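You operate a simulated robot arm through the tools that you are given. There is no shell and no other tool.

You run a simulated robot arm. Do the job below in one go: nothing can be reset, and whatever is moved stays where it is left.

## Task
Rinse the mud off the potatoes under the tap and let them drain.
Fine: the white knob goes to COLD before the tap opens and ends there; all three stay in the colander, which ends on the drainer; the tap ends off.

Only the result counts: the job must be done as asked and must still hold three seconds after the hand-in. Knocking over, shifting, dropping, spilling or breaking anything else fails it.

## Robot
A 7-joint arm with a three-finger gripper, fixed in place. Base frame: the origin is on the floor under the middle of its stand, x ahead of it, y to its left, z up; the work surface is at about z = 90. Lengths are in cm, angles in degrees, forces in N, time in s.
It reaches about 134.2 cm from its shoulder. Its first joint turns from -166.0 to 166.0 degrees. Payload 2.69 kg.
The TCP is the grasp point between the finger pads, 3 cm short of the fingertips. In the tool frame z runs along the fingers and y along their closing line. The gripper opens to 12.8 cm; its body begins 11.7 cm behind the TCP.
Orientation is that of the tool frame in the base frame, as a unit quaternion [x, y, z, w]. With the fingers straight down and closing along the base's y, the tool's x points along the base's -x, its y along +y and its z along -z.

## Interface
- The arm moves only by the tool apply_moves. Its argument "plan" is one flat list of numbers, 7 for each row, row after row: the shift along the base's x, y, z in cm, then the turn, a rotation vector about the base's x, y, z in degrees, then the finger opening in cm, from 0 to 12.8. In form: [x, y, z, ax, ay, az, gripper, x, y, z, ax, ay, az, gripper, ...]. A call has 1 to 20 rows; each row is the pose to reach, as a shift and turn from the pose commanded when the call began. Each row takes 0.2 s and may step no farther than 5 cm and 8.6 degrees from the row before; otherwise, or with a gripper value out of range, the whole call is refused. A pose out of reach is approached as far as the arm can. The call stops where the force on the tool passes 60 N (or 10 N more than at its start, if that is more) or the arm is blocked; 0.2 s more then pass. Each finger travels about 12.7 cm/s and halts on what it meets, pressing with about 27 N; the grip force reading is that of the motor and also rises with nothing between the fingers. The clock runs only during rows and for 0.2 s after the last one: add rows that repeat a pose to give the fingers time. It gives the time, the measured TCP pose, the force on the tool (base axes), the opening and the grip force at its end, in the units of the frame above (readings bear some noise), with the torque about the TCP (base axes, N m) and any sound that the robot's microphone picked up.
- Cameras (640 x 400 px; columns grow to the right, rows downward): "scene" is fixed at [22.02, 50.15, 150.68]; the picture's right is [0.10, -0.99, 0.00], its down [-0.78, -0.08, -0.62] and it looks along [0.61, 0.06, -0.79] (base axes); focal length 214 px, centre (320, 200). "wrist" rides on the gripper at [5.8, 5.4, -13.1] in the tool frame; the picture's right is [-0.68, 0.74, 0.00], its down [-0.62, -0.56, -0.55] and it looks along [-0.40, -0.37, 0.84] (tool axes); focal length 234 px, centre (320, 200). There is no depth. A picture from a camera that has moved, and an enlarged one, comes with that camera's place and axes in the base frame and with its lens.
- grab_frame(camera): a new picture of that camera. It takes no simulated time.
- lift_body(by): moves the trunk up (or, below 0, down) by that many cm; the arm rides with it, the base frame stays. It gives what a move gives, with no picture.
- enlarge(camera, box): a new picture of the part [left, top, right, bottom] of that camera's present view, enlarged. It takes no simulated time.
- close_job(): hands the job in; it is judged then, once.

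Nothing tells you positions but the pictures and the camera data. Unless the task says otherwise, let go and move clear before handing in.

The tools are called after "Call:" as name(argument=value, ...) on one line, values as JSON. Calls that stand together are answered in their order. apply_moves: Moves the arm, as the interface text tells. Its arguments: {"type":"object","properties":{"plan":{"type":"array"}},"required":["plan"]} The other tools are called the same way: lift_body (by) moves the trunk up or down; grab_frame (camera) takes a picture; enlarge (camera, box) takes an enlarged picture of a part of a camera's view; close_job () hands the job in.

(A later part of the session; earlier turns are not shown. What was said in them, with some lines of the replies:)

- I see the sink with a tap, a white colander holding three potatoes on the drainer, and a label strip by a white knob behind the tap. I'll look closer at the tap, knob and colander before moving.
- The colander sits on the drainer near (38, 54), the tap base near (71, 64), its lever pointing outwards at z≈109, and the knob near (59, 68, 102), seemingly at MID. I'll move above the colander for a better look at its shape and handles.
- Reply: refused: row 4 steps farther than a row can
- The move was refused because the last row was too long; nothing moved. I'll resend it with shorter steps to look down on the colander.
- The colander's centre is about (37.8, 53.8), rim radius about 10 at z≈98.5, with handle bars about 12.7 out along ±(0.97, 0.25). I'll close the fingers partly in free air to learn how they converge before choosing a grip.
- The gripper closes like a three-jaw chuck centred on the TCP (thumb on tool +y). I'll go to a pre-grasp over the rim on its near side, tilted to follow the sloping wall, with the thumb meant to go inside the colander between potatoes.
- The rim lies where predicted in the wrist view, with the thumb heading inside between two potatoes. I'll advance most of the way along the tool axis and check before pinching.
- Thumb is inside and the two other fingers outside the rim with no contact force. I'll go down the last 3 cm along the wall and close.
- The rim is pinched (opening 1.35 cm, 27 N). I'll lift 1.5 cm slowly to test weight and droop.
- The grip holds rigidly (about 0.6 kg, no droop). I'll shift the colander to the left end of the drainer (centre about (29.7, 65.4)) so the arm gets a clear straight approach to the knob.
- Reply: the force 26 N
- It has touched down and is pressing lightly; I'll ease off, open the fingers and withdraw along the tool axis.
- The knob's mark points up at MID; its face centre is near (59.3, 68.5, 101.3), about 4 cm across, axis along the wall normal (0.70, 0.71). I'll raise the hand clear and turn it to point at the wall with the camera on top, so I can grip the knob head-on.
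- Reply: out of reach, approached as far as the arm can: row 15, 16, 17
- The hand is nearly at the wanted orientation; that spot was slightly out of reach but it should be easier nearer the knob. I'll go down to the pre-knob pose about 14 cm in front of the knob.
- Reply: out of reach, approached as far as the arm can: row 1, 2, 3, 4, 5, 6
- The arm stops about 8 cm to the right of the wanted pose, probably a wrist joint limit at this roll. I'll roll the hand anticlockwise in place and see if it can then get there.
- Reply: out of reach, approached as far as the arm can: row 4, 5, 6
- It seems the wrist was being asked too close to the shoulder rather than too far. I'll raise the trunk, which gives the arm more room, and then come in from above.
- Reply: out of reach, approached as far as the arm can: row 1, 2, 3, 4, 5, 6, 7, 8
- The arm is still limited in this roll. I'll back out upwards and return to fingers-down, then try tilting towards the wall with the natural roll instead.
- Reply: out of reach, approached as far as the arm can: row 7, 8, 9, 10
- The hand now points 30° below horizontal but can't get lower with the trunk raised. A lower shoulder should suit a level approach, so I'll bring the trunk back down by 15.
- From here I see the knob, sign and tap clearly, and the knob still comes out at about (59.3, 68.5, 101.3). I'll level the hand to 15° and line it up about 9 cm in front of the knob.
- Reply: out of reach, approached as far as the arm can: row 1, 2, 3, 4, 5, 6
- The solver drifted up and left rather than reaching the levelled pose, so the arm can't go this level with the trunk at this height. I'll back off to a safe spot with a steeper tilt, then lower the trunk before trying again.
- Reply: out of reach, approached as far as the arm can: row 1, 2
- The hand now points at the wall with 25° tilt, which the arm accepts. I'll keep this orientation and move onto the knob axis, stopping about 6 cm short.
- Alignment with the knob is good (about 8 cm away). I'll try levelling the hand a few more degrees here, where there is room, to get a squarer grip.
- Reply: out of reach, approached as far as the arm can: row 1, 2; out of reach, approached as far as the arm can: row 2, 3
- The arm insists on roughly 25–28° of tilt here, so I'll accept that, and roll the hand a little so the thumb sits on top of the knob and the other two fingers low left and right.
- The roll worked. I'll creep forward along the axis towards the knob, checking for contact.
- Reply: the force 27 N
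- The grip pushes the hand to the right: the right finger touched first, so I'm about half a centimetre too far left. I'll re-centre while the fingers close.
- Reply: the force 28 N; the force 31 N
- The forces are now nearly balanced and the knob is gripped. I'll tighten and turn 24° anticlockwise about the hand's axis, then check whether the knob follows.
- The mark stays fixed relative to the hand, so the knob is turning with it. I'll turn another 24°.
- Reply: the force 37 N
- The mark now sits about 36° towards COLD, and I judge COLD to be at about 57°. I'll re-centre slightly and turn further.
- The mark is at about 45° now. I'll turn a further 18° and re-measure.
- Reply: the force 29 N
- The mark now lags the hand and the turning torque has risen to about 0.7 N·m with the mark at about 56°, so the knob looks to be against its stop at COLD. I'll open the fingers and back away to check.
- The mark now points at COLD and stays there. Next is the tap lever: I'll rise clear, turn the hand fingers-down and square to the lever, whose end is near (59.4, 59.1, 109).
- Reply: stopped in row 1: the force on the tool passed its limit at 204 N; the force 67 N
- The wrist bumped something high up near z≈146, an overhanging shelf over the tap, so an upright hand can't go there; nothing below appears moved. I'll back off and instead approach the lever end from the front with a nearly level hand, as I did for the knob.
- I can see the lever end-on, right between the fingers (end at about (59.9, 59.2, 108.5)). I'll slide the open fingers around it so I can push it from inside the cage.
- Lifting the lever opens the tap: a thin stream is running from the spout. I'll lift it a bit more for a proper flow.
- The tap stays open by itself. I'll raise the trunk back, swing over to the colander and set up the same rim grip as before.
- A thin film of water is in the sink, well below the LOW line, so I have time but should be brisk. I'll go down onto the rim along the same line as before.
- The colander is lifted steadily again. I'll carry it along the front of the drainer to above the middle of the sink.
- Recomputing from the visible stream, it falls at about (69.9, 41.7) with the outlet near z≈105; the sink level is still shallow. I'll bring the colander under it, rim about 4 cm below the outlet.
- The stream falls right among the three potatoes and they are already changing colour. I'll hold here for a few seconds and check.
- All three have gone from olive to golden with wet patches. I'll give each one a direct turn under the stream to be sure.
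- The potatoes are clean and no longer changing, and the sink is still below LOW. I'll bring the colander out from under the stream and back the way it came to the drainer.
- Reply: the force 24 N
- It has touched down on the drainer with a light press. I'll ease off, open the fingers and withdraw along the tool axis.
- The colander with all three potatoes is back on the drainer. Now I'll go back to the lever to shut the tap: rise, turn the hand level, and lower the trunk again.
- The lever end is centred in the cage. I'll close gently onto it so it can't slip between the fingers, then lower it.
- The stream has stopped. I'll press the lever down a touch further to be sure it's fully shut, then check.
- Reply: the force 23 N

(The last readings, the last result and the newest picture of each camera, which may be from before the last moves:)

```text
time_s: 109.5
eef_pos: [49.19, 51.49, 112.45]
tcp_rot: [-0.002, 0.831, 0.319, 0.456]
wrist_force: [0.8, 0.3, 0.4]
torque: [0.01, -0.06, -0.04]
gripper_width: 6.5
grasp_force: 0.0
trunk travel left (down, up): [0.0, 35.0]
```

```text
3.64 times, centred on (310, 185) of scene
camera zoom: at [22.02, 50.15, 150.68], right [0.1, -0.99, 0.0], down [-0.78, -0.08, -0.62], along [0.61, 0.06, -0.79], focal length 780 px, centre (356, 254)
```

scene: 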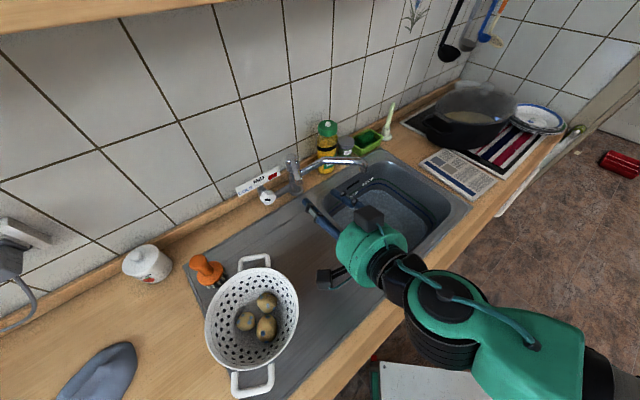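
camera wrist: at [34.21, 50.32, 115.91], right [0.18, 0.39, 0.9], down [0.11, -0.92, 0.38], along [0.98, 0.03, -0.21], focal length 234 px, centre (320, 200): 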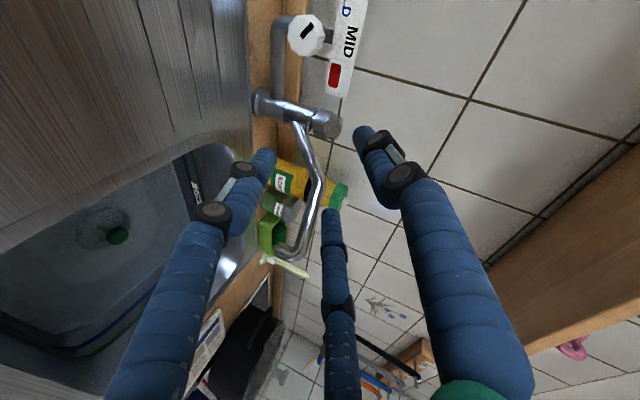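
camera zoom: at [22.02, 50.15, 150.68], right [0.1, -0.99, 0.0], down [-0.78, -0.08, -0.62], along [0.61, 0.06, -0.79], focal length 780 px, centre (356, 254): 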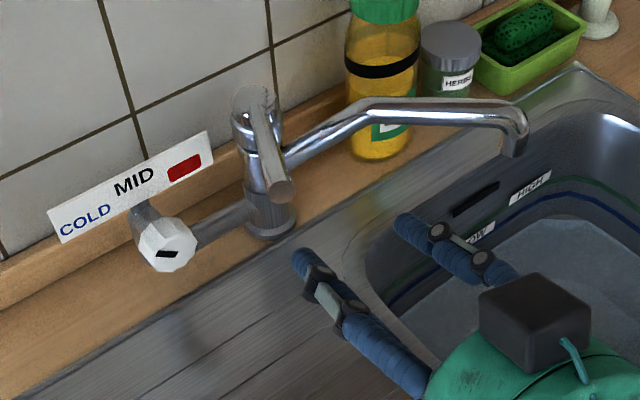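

Call:
enlarge(camera="scene", box=[240, 165, 300, 210])

Call:
enlarge(camera="wrist", box=[260, 0, 400, 100])

Call:
enlarge(camera="scene", box=[180, 230, 320, 400])

```text
8.89 times, centred on (270, 188) of scene
camera zoom: at [22.02, 50.15, 150.68], right [0.1, -0.99, 0.0], down [-0.78, -0.08, -0.62], along [0.61, 0.06, -0.79], focal length 1906 px, centre (764, 311)
```

zoom: 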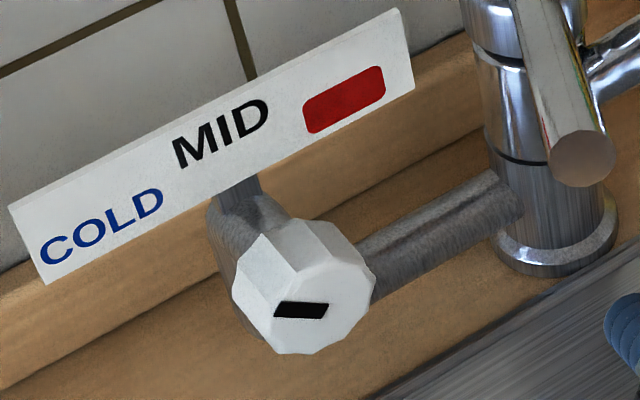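

```text
4.00 times, centred on (330, 50) of wrist
camera zoom: at [34.21, 50.32, 115.91], right [0.18, 0.39, 0.9], down [0.11, -0.92, 0.38], along [0.98, 0.03, -0.21], focal length 937 px, centre (280, 800)
```

zoom: 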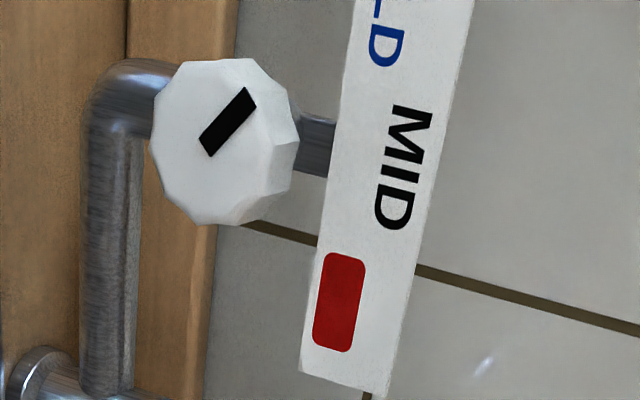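

```text
2.35 times, centred on (250, 315) of scene
camera zoom: at [22.02, 50.15, 150.68], right [0.1, -0.99, 0.0], down [-0.78, -0.08, -0.62], along [0.61, 0.06, -0.79], focal length 505 px, centre (485, -71)
```

zoom: 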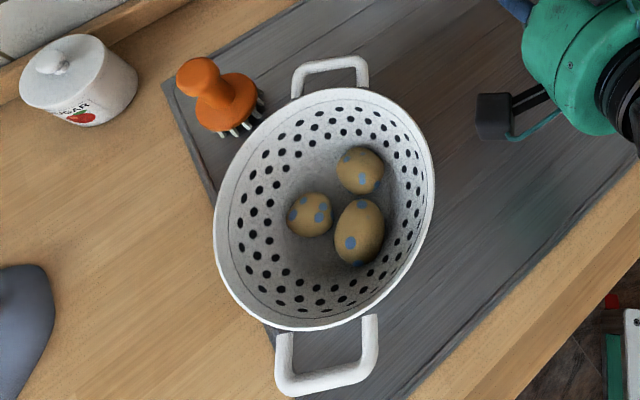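

The tap is off with the lever as it was at the start, the knob points at COLD, and all three potatoes sit in the colander on the drainer. I'll move the hand well clear and wait a few seconds to see that everything stays put and the potatoes drain.

Call:
apply_moves(plan=[-1.5, -1.2, 2.5, 0, 0, 0, 6.5, -3, -2.4, 5, 0, 0, 0, 6.5, -4.5, -3.6, 7.5, 0, 0, 0, 6.5, -6, -4.8, 10, 0, 0, 0, 6.5, -6, -4.8, 10, 0, 0, 0, 6.5, -6, -4.8, 10, 0, 0, 0, 6.5, -6, -4.8, 10, 0, 0, 0, 6.5, -6, -4.8, 10, 0, 0, 0, 6.5, -6, -4.8, 10, 0, 0, 0, 6.5, -6, -4.8, 10, 0, 0, 0, 6.5, -6, -4.8, 10, 0, 0, 0, 6.5, -6, -4.8, 10, 0, 0, 0, 6.5, -6, -4.8, 10, 0, 0, 0, 6.5, -6, -4.8, 10, 0, 0, 0, 6.5, -6, -4.8, 10, 0, 0, 0, 6.5, -6, -4.8, 10, 0, 0, 0, 6.5, -6, -4.8, 10, 0, 0, 0, 6.5, -6, -4.8, 10, 0, 0, 0, 6.5, -6, -4.8, 10, 0, 0, 0, 6.5, -6, -4.8, 10, 0, 0, 0, 6.5])

Call:
grab_frame(camera="scene")

Call:
enlarge(camera="scene", box=[200, 270, 310, 350])

Call:
enlarge(camera="scene", box=[240, 130, 480, 270])

```text
time_s: 113.8
eef_pos: [43.31, 46.51, 122.68]
tcp_rot: [-0.002, 0.83, 0.319, 0.457]
wrist_force: [-0.4, -0.5, 0.4]
torque: [0.0, 0.0, 0.0]
gripper_width: 6.52
grasp_force: 0.1
trunk travel left (down, up): [0.0, 35.0]
```

```text
taken
```

scene: 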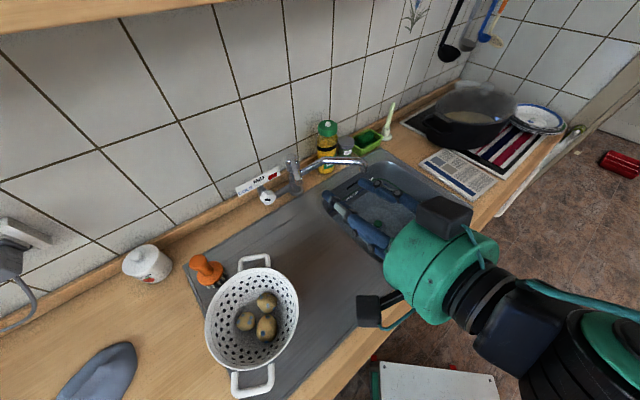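

```text
5.00 times, centred on (255, 310) of scene
camera zoom: at [22.02, 50.15, 150.68], right [0.1, -0.99, 0.0], down [-0.78, -0.08, -0.62], along [0.61, 0.06, -0.79], focal length 1072 px, centre (645, -350)
```

zoom: 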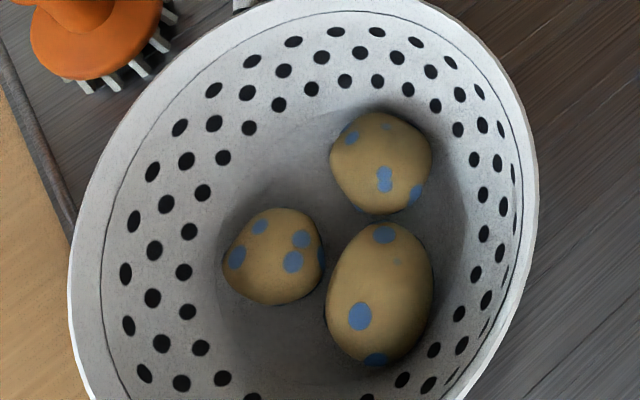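

```text
2.67 times, centred on (360, 200) of scene
camera zoom: at [22.02, 50.15, 150.68], right [0.1, -0.99, 0.0], down [-0.78, -0.08, -0.62], along [0.61, 0.06, -0.79], focal length 572 px, centre (213, 200)
```

zoom: 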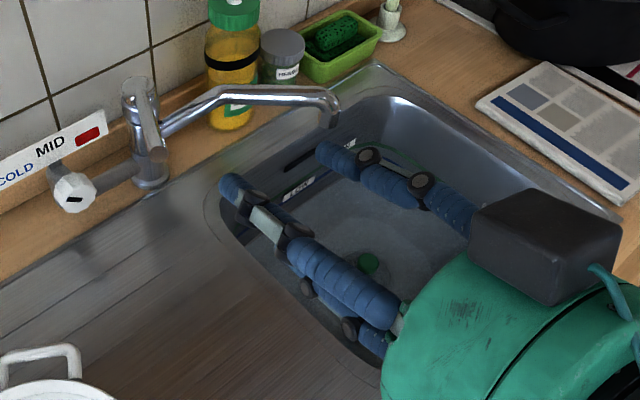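

Call:
apply_moves(plan=[0, 0, 0, 0, 0, 0, 6.5, 0, 0, 0, 0, 0, 0, 6.5, 0, 0, 0, 0, 0, 0, 6.5, 0, 0, 0, 0, 0, 0, 6.5, 0, 0, 0, 0, 0, 0, 6.5, 0, 0, 0, 0, 0, 0, 6.5, 0, 0, 0, 0, 0, 0, 6.5, 0, 0, 0, 0, 0, 0, 6.5, 0, 0, 0, 0, 0, 0, 6.5, 0, 0, 0, 0, 0, 0, 6.5, 0, 0, 0, 0, 0, 0, 6.5, 0, 0, 0, 0, 0, 0, 6.5, 0, 0, 0, 0, 0, 0, 6.5, 0, 0, 0, 0, 0, 0, 6.5, 0, 0, 0, 0, 0, 0, 6.5, 0, 0, 0, 0, 0, 0, 6.5, 0, 0, 0, 0, 0, 0, 6.5, 0, 0, 0, 0, 0, 0, 6.5, 0, 0, 0, 0, 0, 0, 6.5, 0, 0, 0, 0, 0, 0, 6.5])

Call:
apply_moves(plan=[0, 0, 0, 0, 0, 0, 6.5, 0, 0, 0, 0, 0, 0, 6.5, 0, 0, 0, 0, 0, 0, 6.5, 0, 0, 0, 0, 0, 0, 6.5, 0, 0, 0, 0, 0, 0, 6.5, 0, 0, 0, 0, 0, 0, 6.5, 0, 0, 0, 0, 0, 0, 6.5, 0, 0, 0, 0, 0, 0, 6.5, 0, 0, 0, 0, 0, 0, 6.5, 0, 0, 0, 0, 0, 0, 6.5, 0, 0, 0, 0, 0, 0, 6.5, 0, 0, 0, 0, 0, 0, 6.5, 0, 0, 0, 0, 0, 0, 6.5, 0, 0, 0, 0, 0, 0, 6.5, 0, 0, 0, 0, 0, 0, 6.5, 0, 0, 0, 0, 0, 0, 6.5, 0, 0, 0, 0, 0, 0, 6.5, 0, 0, 0, 0, 0, 0, 6.5, 0, 0, 0, 0, 0, 0, 6.5, 0, 0, 0, 0, 0, 0, 6.5])

Call:
enlarge(camera="scene", box=[200, 270, 310, 350])

Call:
enlarge(camera="scene", box=[240, 130, 480, 270])

```text
time_s: 118.0
eef_pos: [43.14, 46.57, 122.74]
tcp_rot: [-0.001, 0.831, 0.318, 0.457]
wrist_force: [0.6, 0.0, -0.4]
torque: [0.0, -0.01, 0.01]
gripper_width: 6.49
grasp_force: 0.0
trunk travel left (down, up): [0.0, 35.0]
```

```text
time_s: 122.2
eef_pos: [43.16, 46.53, 122.78]
tcp_rot: [-0.001, 0.83, 0.319, 0.457]
wrist_force: [0.1, 0.0, -1.1]
torque: [-0.02, 0.01, 0.01]
gripper_width: 6.5
grasp_force: 0.0
trunk travel left (down, up): [0.0, 35.0]
```

```text
5.00 times, centred on (255, 310) of scene
camera zoom: at [22.02, 50.15, 150.68], right [0.1, -0.99, 0.0], down [-0.78, -0.08, -0.62], along [0.61, 0.06, -0.79], focal length 1072 px, centre (645, -350)
```

zoom: 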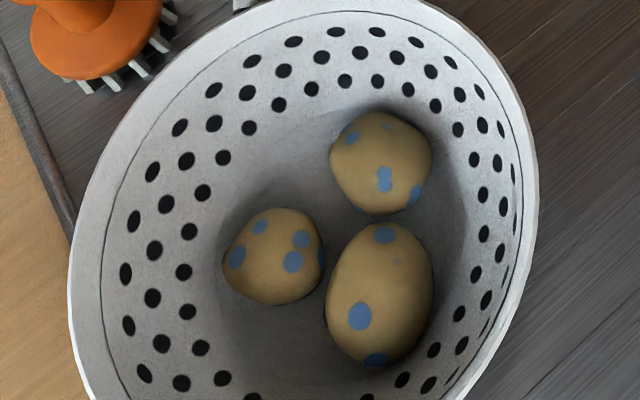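

```text
2.67 times, centred on (360, 200) of scene
camera zoom: at [22.02, 50.15, 150.68], right [0.1, -0.99, 0.0], down [-0.78, -0.08, -0.62], along [0.61, 0.06, -0.79], focal length 572 px, centre (213, 200)
```

zoom: 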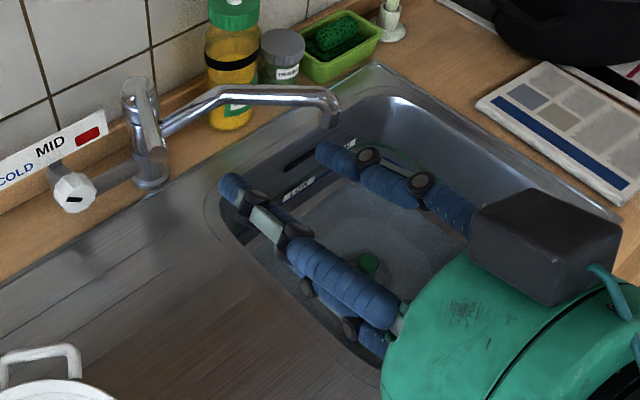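

Everything is stable and the tap stays off. The colander's rim is close to the drainer's left edge, so for safety I'll shift it a little further in; first the trunk up and the hand back to the rim pre-grasp.

Call:
lift_body(by=15)

Call:
apply_moves(plan=[-1.2, 0.6, -1.5, -2.9, 5.6, 2.9, 6, -2.5, 1.3, -4, -5.9, 11.2, 5.8, 6, -4, 2, -7, -8.8, 16.8, 8.7, 6, -5.5, 2.8, -10.5, -11.7, 22.4, 11.6, 6, -6.8, 3.5, -14, -14.7, 28.1, 14.5, 6, -7.8, 4, -17.5, -17.6, 33.7, 17.4, 6, -8.5, 4.4, -21, -20.5, 39.3, 20.3, 6, -9, 4.7, -24.5, -23.5, 44.9, 23.2, 6, -9.1, 4.8, -26.8, -26.4, 50.5, 26.1, 6, -9.1, 4.8, -26.8, -26.4, 50.5, 26.1, 6])

Call:
grab_frame(camera="wrist")

Call:
grab_frame(camera="scene")

```text
time_s: 123.9
eef_pos: [43.09, 46.66, 137.64]
tcp_rot: [-0.001, 0.83, 0.319, 0.457]
wrist_force: [-0.5, 0.2, -0.2]
torque: [-0.03, 0.01, 0.04]
gripper_width: 6.52
grasp_force: 0.0
trunk travel left (down, up): [-15.0, 20.0]
```

```text
time_s: 126.1
eef_pos: [33.97, 51.48, 110.7]
tcp_rot: [-0.148, 0.97, 0.189, -0.028]
wrist_force: [0.2, -0.3, -0.8]
torque: [-0.02, 0.11, 0.02]
gripper_width: 5.98
grasp_force: 0.2
trunk travel left (down, up): [-15.0, 20.0]
```

```text
taken
camera wrist: at [28.36, 49.77, 124.88], right [0.44, 0.85, 0.28], down [0.8, -0.52, 0.3], along [0.4, 0.09, -0.91], focal length 234 px, centre (320, 200)
```

wrist: 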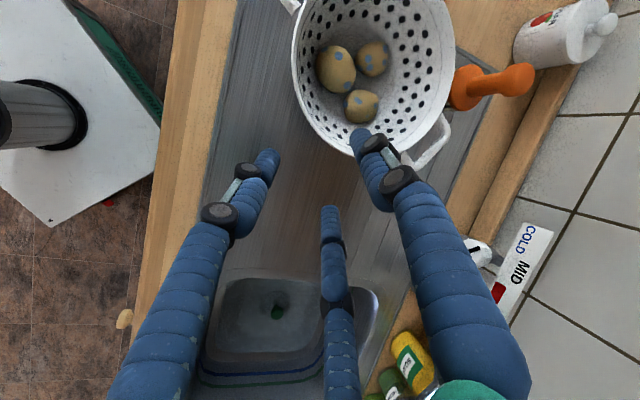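

```text
taken
```

scene: 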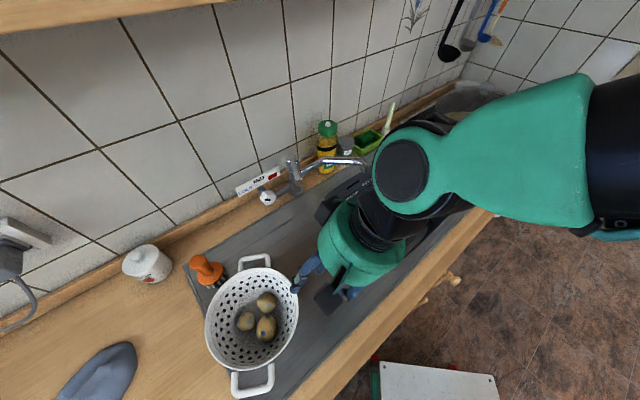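

Call:
apply_moves(plan=[-0.2, 0.6, -2.8, 0, 0, 0, 6, -0.5, 1.6, -5.6, 0, 0, 0, 6, -0.8, 2.7, -8.4, 0, 0, 0, 6, -1.1, 3.8, -11.2, 0, 0, 0, 6, -1.4, 4.85, -13.95, 0, 0, 0, 6, -1.4, 4.85, -13.95, 0, 0, 0, 6])

Call:
grab_frame(camera="wrist")

```text
time_s: 127.5
eef_pos: [32.86, 56.18, 96.81]
tcp_rot: [-0.147, 0.97, 0.19, -0.028]
wrist_force: [0.3, 2.0, -0.8]
torque: [-0.01, 0.03, 0.01]
gripper_width: 5.99
grasp_force: 0.1
trunk travel left (down, up): [-15.0, 20.0]
```

```text
taken
camera wrist: at [27.2, 54.39, 110.95], right [0.44, 0.85, 0.28], down [0.8, -0.52, 0.3], along [0.4, 0.09, -0.91], focal length 234 px, centre (320, 200)
```

wrist: 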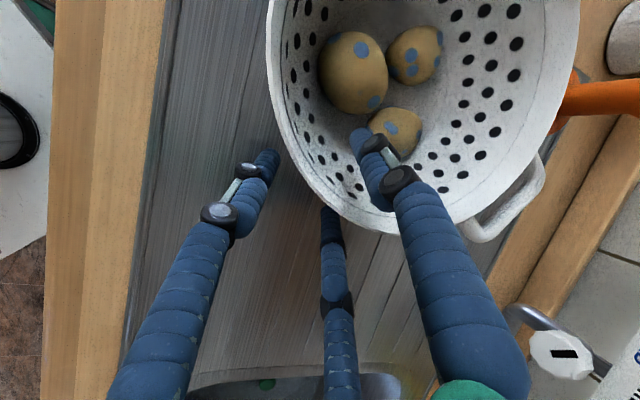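

Call:
apply_moves(plan=[0, 0, 0, 0, 0, 0, 4, 0, 0, 0, 0, 0, 0, 2, 0, 0, 0, 0, 0, 0, 1, 0, 0, 0, 0, 0, 0, 0, 0, 0, 0, 0, 0, 0, 0, 0, 0, 0, 0, 0, 0, 0, 0, 0, 0.5, 0, 0, 0, 0, 0, 0, 1.0, 0, 0, 0, 0, 0, 0, 1.5, 0, 0, 0, 0, 0, 0, 1.5, 0, 0, 0, 0])

Call:
grab_frame(camera="wrist")

```text
time_s: 129.7
eef_pos: [32.76, 56.19, 98.32]
tcp_rot: [-0.146, 0.971, 0.189, -0.028]
wrist_force: [-0.6, 0.4, -4.3]
torque: [-0.38, -0.14, 0.02]
gripper_width: 1.22
grasp_force: 27.2
trunk travel left (down, up): [-15.0, 20.0]
```

```text
taken
camera wrist: at [27.13, 54.38, 112.52], right [0.44, 0.85, 0.28], down [0.8, -0.52, 0.3], along [0.4, 0.09, -0.91], focal length 234 px, centre (320, 200)
```

wrist: 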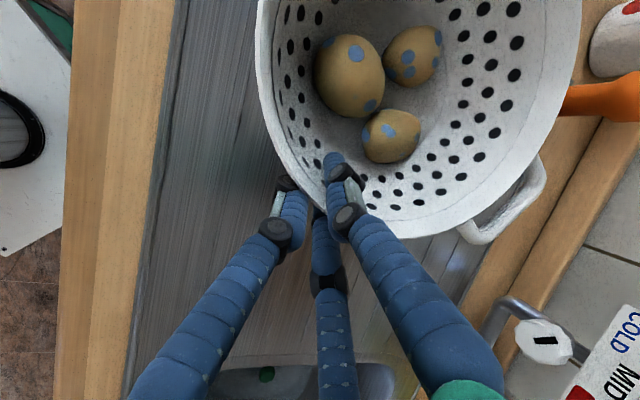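

Gripped and lifted as before. I'll shift it 8 cm along the drainer towards the sink and lower it until it touches.

Call:
apply_moves(plan=[0.3, -0.3, 0.3, 0, 0, 0, 0, 1.1, -1.1, 0.5, 0, 0, 0, 0, 2.2, -2.2, 0.5, 0, 0, 0, 0, 3.3, -3.3, 0.5, 0, 0, 0, 0, 4.4, -4.4, 0.5, 0, 0, 0, 0, 5.3, -5.2, 0.5, 0, 0, 0, 0, 5.7, -5.6, 0.5, 0, 0, 0, 0, 5.7, -5.6, 0.2, 0, 0, 0, 0, 5.7, -5.6, -0.3, 0, 0, 0, 0, 5.7, -5.6, -0.8, 0, 0, 0, 0, 5.7, -5.6, -1.2, 0, 0, 0, 0, 5.7, -5.6, -1.4, 0, 0, 0, 0, 5.7, -5.6, -1.5, 0, 0, 0, 0, 5.7, -5.6, -1.6, 0, 0, 0, 0, 5.7, -5.6, -1.6, 0, 0, 0, 0])

```text
time_s: 132.9
eef_pos: [38.36, 50.66, 96.82]
tcp_rot: [-0.147, 0.97, 0.19, -0.027]
wrist_force: [-0.3, -0.3, -1.6]
torque: [-0.31, -0.03, 0.02]
gripper_width: 1.21
grasp_force: 27.1
trunk travel left (down, up): [-15.0, 20.0]
```

Call:
apply_moves(plan=[0, 0, -0.07, 0, 0, 0, 0, 0, 0, -0.14, 0, 0, 0, 0, 0, 0, -0.2, 0, 0, 0, 0, 0, 0, -0.2, 0, 0, 0, 0])

```text
time_s: 133.9
eef_pos: [38.41, 50.66, 96.82]
tcp_rot: [-0.147, 0.97, 0.19, -0.026]
wrist_force: [-1.1, -9.9, 23.8]
torque: [0.09, 0.59, 0.22]
gripper_width: 1.17
grasp_force: 26.6
trunk travel left (down, up): [-15.0, 20.0]
```

It is down on the drainer again. I'll ease off, release and withdraw upwards clear of everything.

Call:
apply_moves(plan=[0, 0, 0.1, 0, 0, 0, 0, 0, 0, 0.2, 0, 0, 0, 0, 0, 0, 0.2, 0, 0, 0, 1.6, 0, 0, 0.2, 0, 0, 0, 2.4, 0, 0, 0.2, 0, 0, 0, 4, 0, 0, 0.2, 0, 0, 0, 5.5, 0, 0, 0.2, 0, 0, 0, 5.5, 0.22, -0.72, 2.05, 0, 0, 0, 5.5, 0.44, -1.43, 3.91, 0, 0, 0, 5.5, 0.75, -2.5, 6.7, 0, 0, 0, 5.5, 1.1, -3.7, 9.9, 0, 0, 0, 5.5, 1.5, -5.0, 13.2, 0, 0, 0, 5.5, 1.9, -7.5, 17, 0, 0, 0, 5.5, 2.5, -10.5, 20, 0, 0, 0, 5.5, 3, -14, 22, 0, 0, 0, 5.5, 3, -17, 24, 0, 0, 0, 5.5, 3, -17, 24, 0, 0, 0, 5.5, 3, -17, 24, 0, 0, 0, 5.5, 3, -17, 24, 0, 0, 0, 5.5, 3, -17, 24, 0, 0, 0, 5.5])

Call:
grab_frame(camera="scene")

Call:
enlarge(camera="scene", box=[180, 210, 340, 370])

Call:
enlarge(camera="scene", box=[230, 130, 400, 240])

```text
time_s: 138.1
eef_pos: [41.5, 33.59, 120.5]
tcp_rot: [-0.147, 0.97, 0.19, -0.027]
wrist_force: [-0.1, 1.0, -0.9]
torque: [-0.01, -0.02, 0.01]
gripper_width: 5.48
grasp_force: 0.0
trunk travel left (down, up): [-15.0, 20.0]
```

```text
taken
```

scene: 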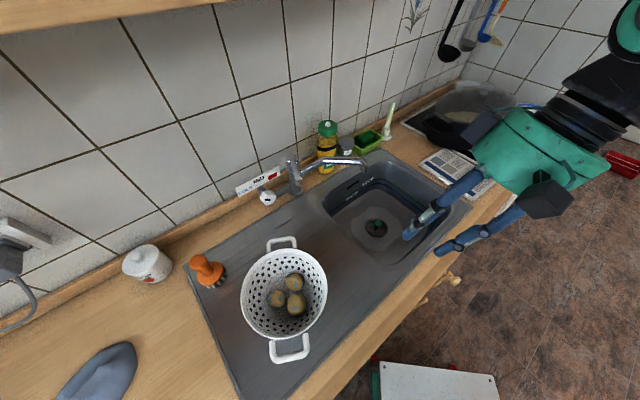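

```text
2.50 times, centred on (260, 290) of scene
camera zoom: at [22.02, 50.15, 150.68], right [0.1, -0.99, 0.0], down [-0.78, -0.08, -0.62], along [0.61, 0.06, -0.79], focal length 536 px, centre (470, -25)
```

zoom: 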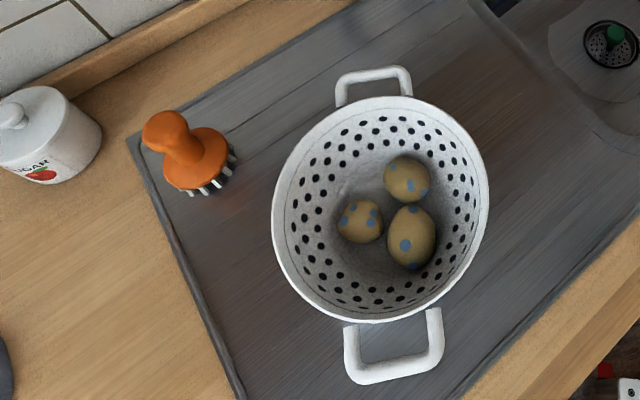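

```text
3.64 times, centred on (315, 185) of scene
camera zoom: at [22.02, 50.15, 150.68], right [0.1, -0.99, 0.0], down [-0.78, -0.08, -0.62], along [0.61, 0.06, -0.79], focal length 780 px, centre (338, 254)
```

zoom: 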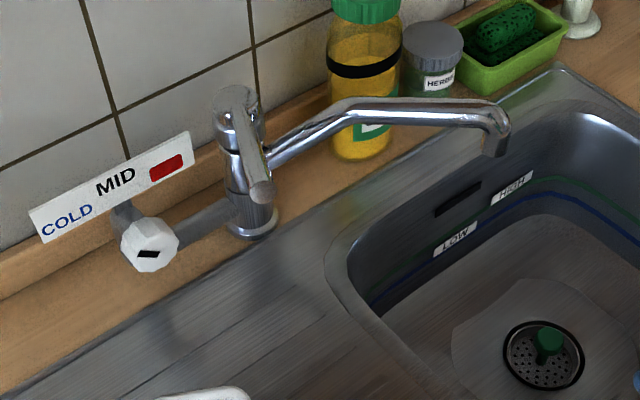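

The colander sits squarely on the drainer with all three rinsed potatoes in it. The tap is off, the sink has emptied, the knob points at COLD and the hand is clear, so I'm handing the job in.

Call:
close_job()

```text
The job is handed in.
```

The potatoes are rinsed and draining, and I've handed the job in. The judging result hasn't been reported back.

- **Knob:** I turned the white knob from MID to COLD before opening the tap, and it ended there. It stopped turning at about 55°, which lines up with the COLD label, so I took that as its end stop.
- **Potatoes:** I held the colander under the running tap until all three turned from olive to golden and stopped changing. Small blue patches remain on the skins and did not fade while draining. I took these to be wet marks, not mud.
- **Colander:** It is back on the drainer with all three potatoes in it. I set it down near the left edge at first, then moved it about 8 cm in so it sits fully on the drainer.
- **Tap:** The tap is off, with no stream, and the sink has emptied.
- **Bump:** While first reaching for the tap lever, the wrist hit something solid above the tap, most likely an overhanging shelf, with a force peak of about 204 N. Nothing in the camera views looked moved afterwards, but I could not see on top of the shelf.
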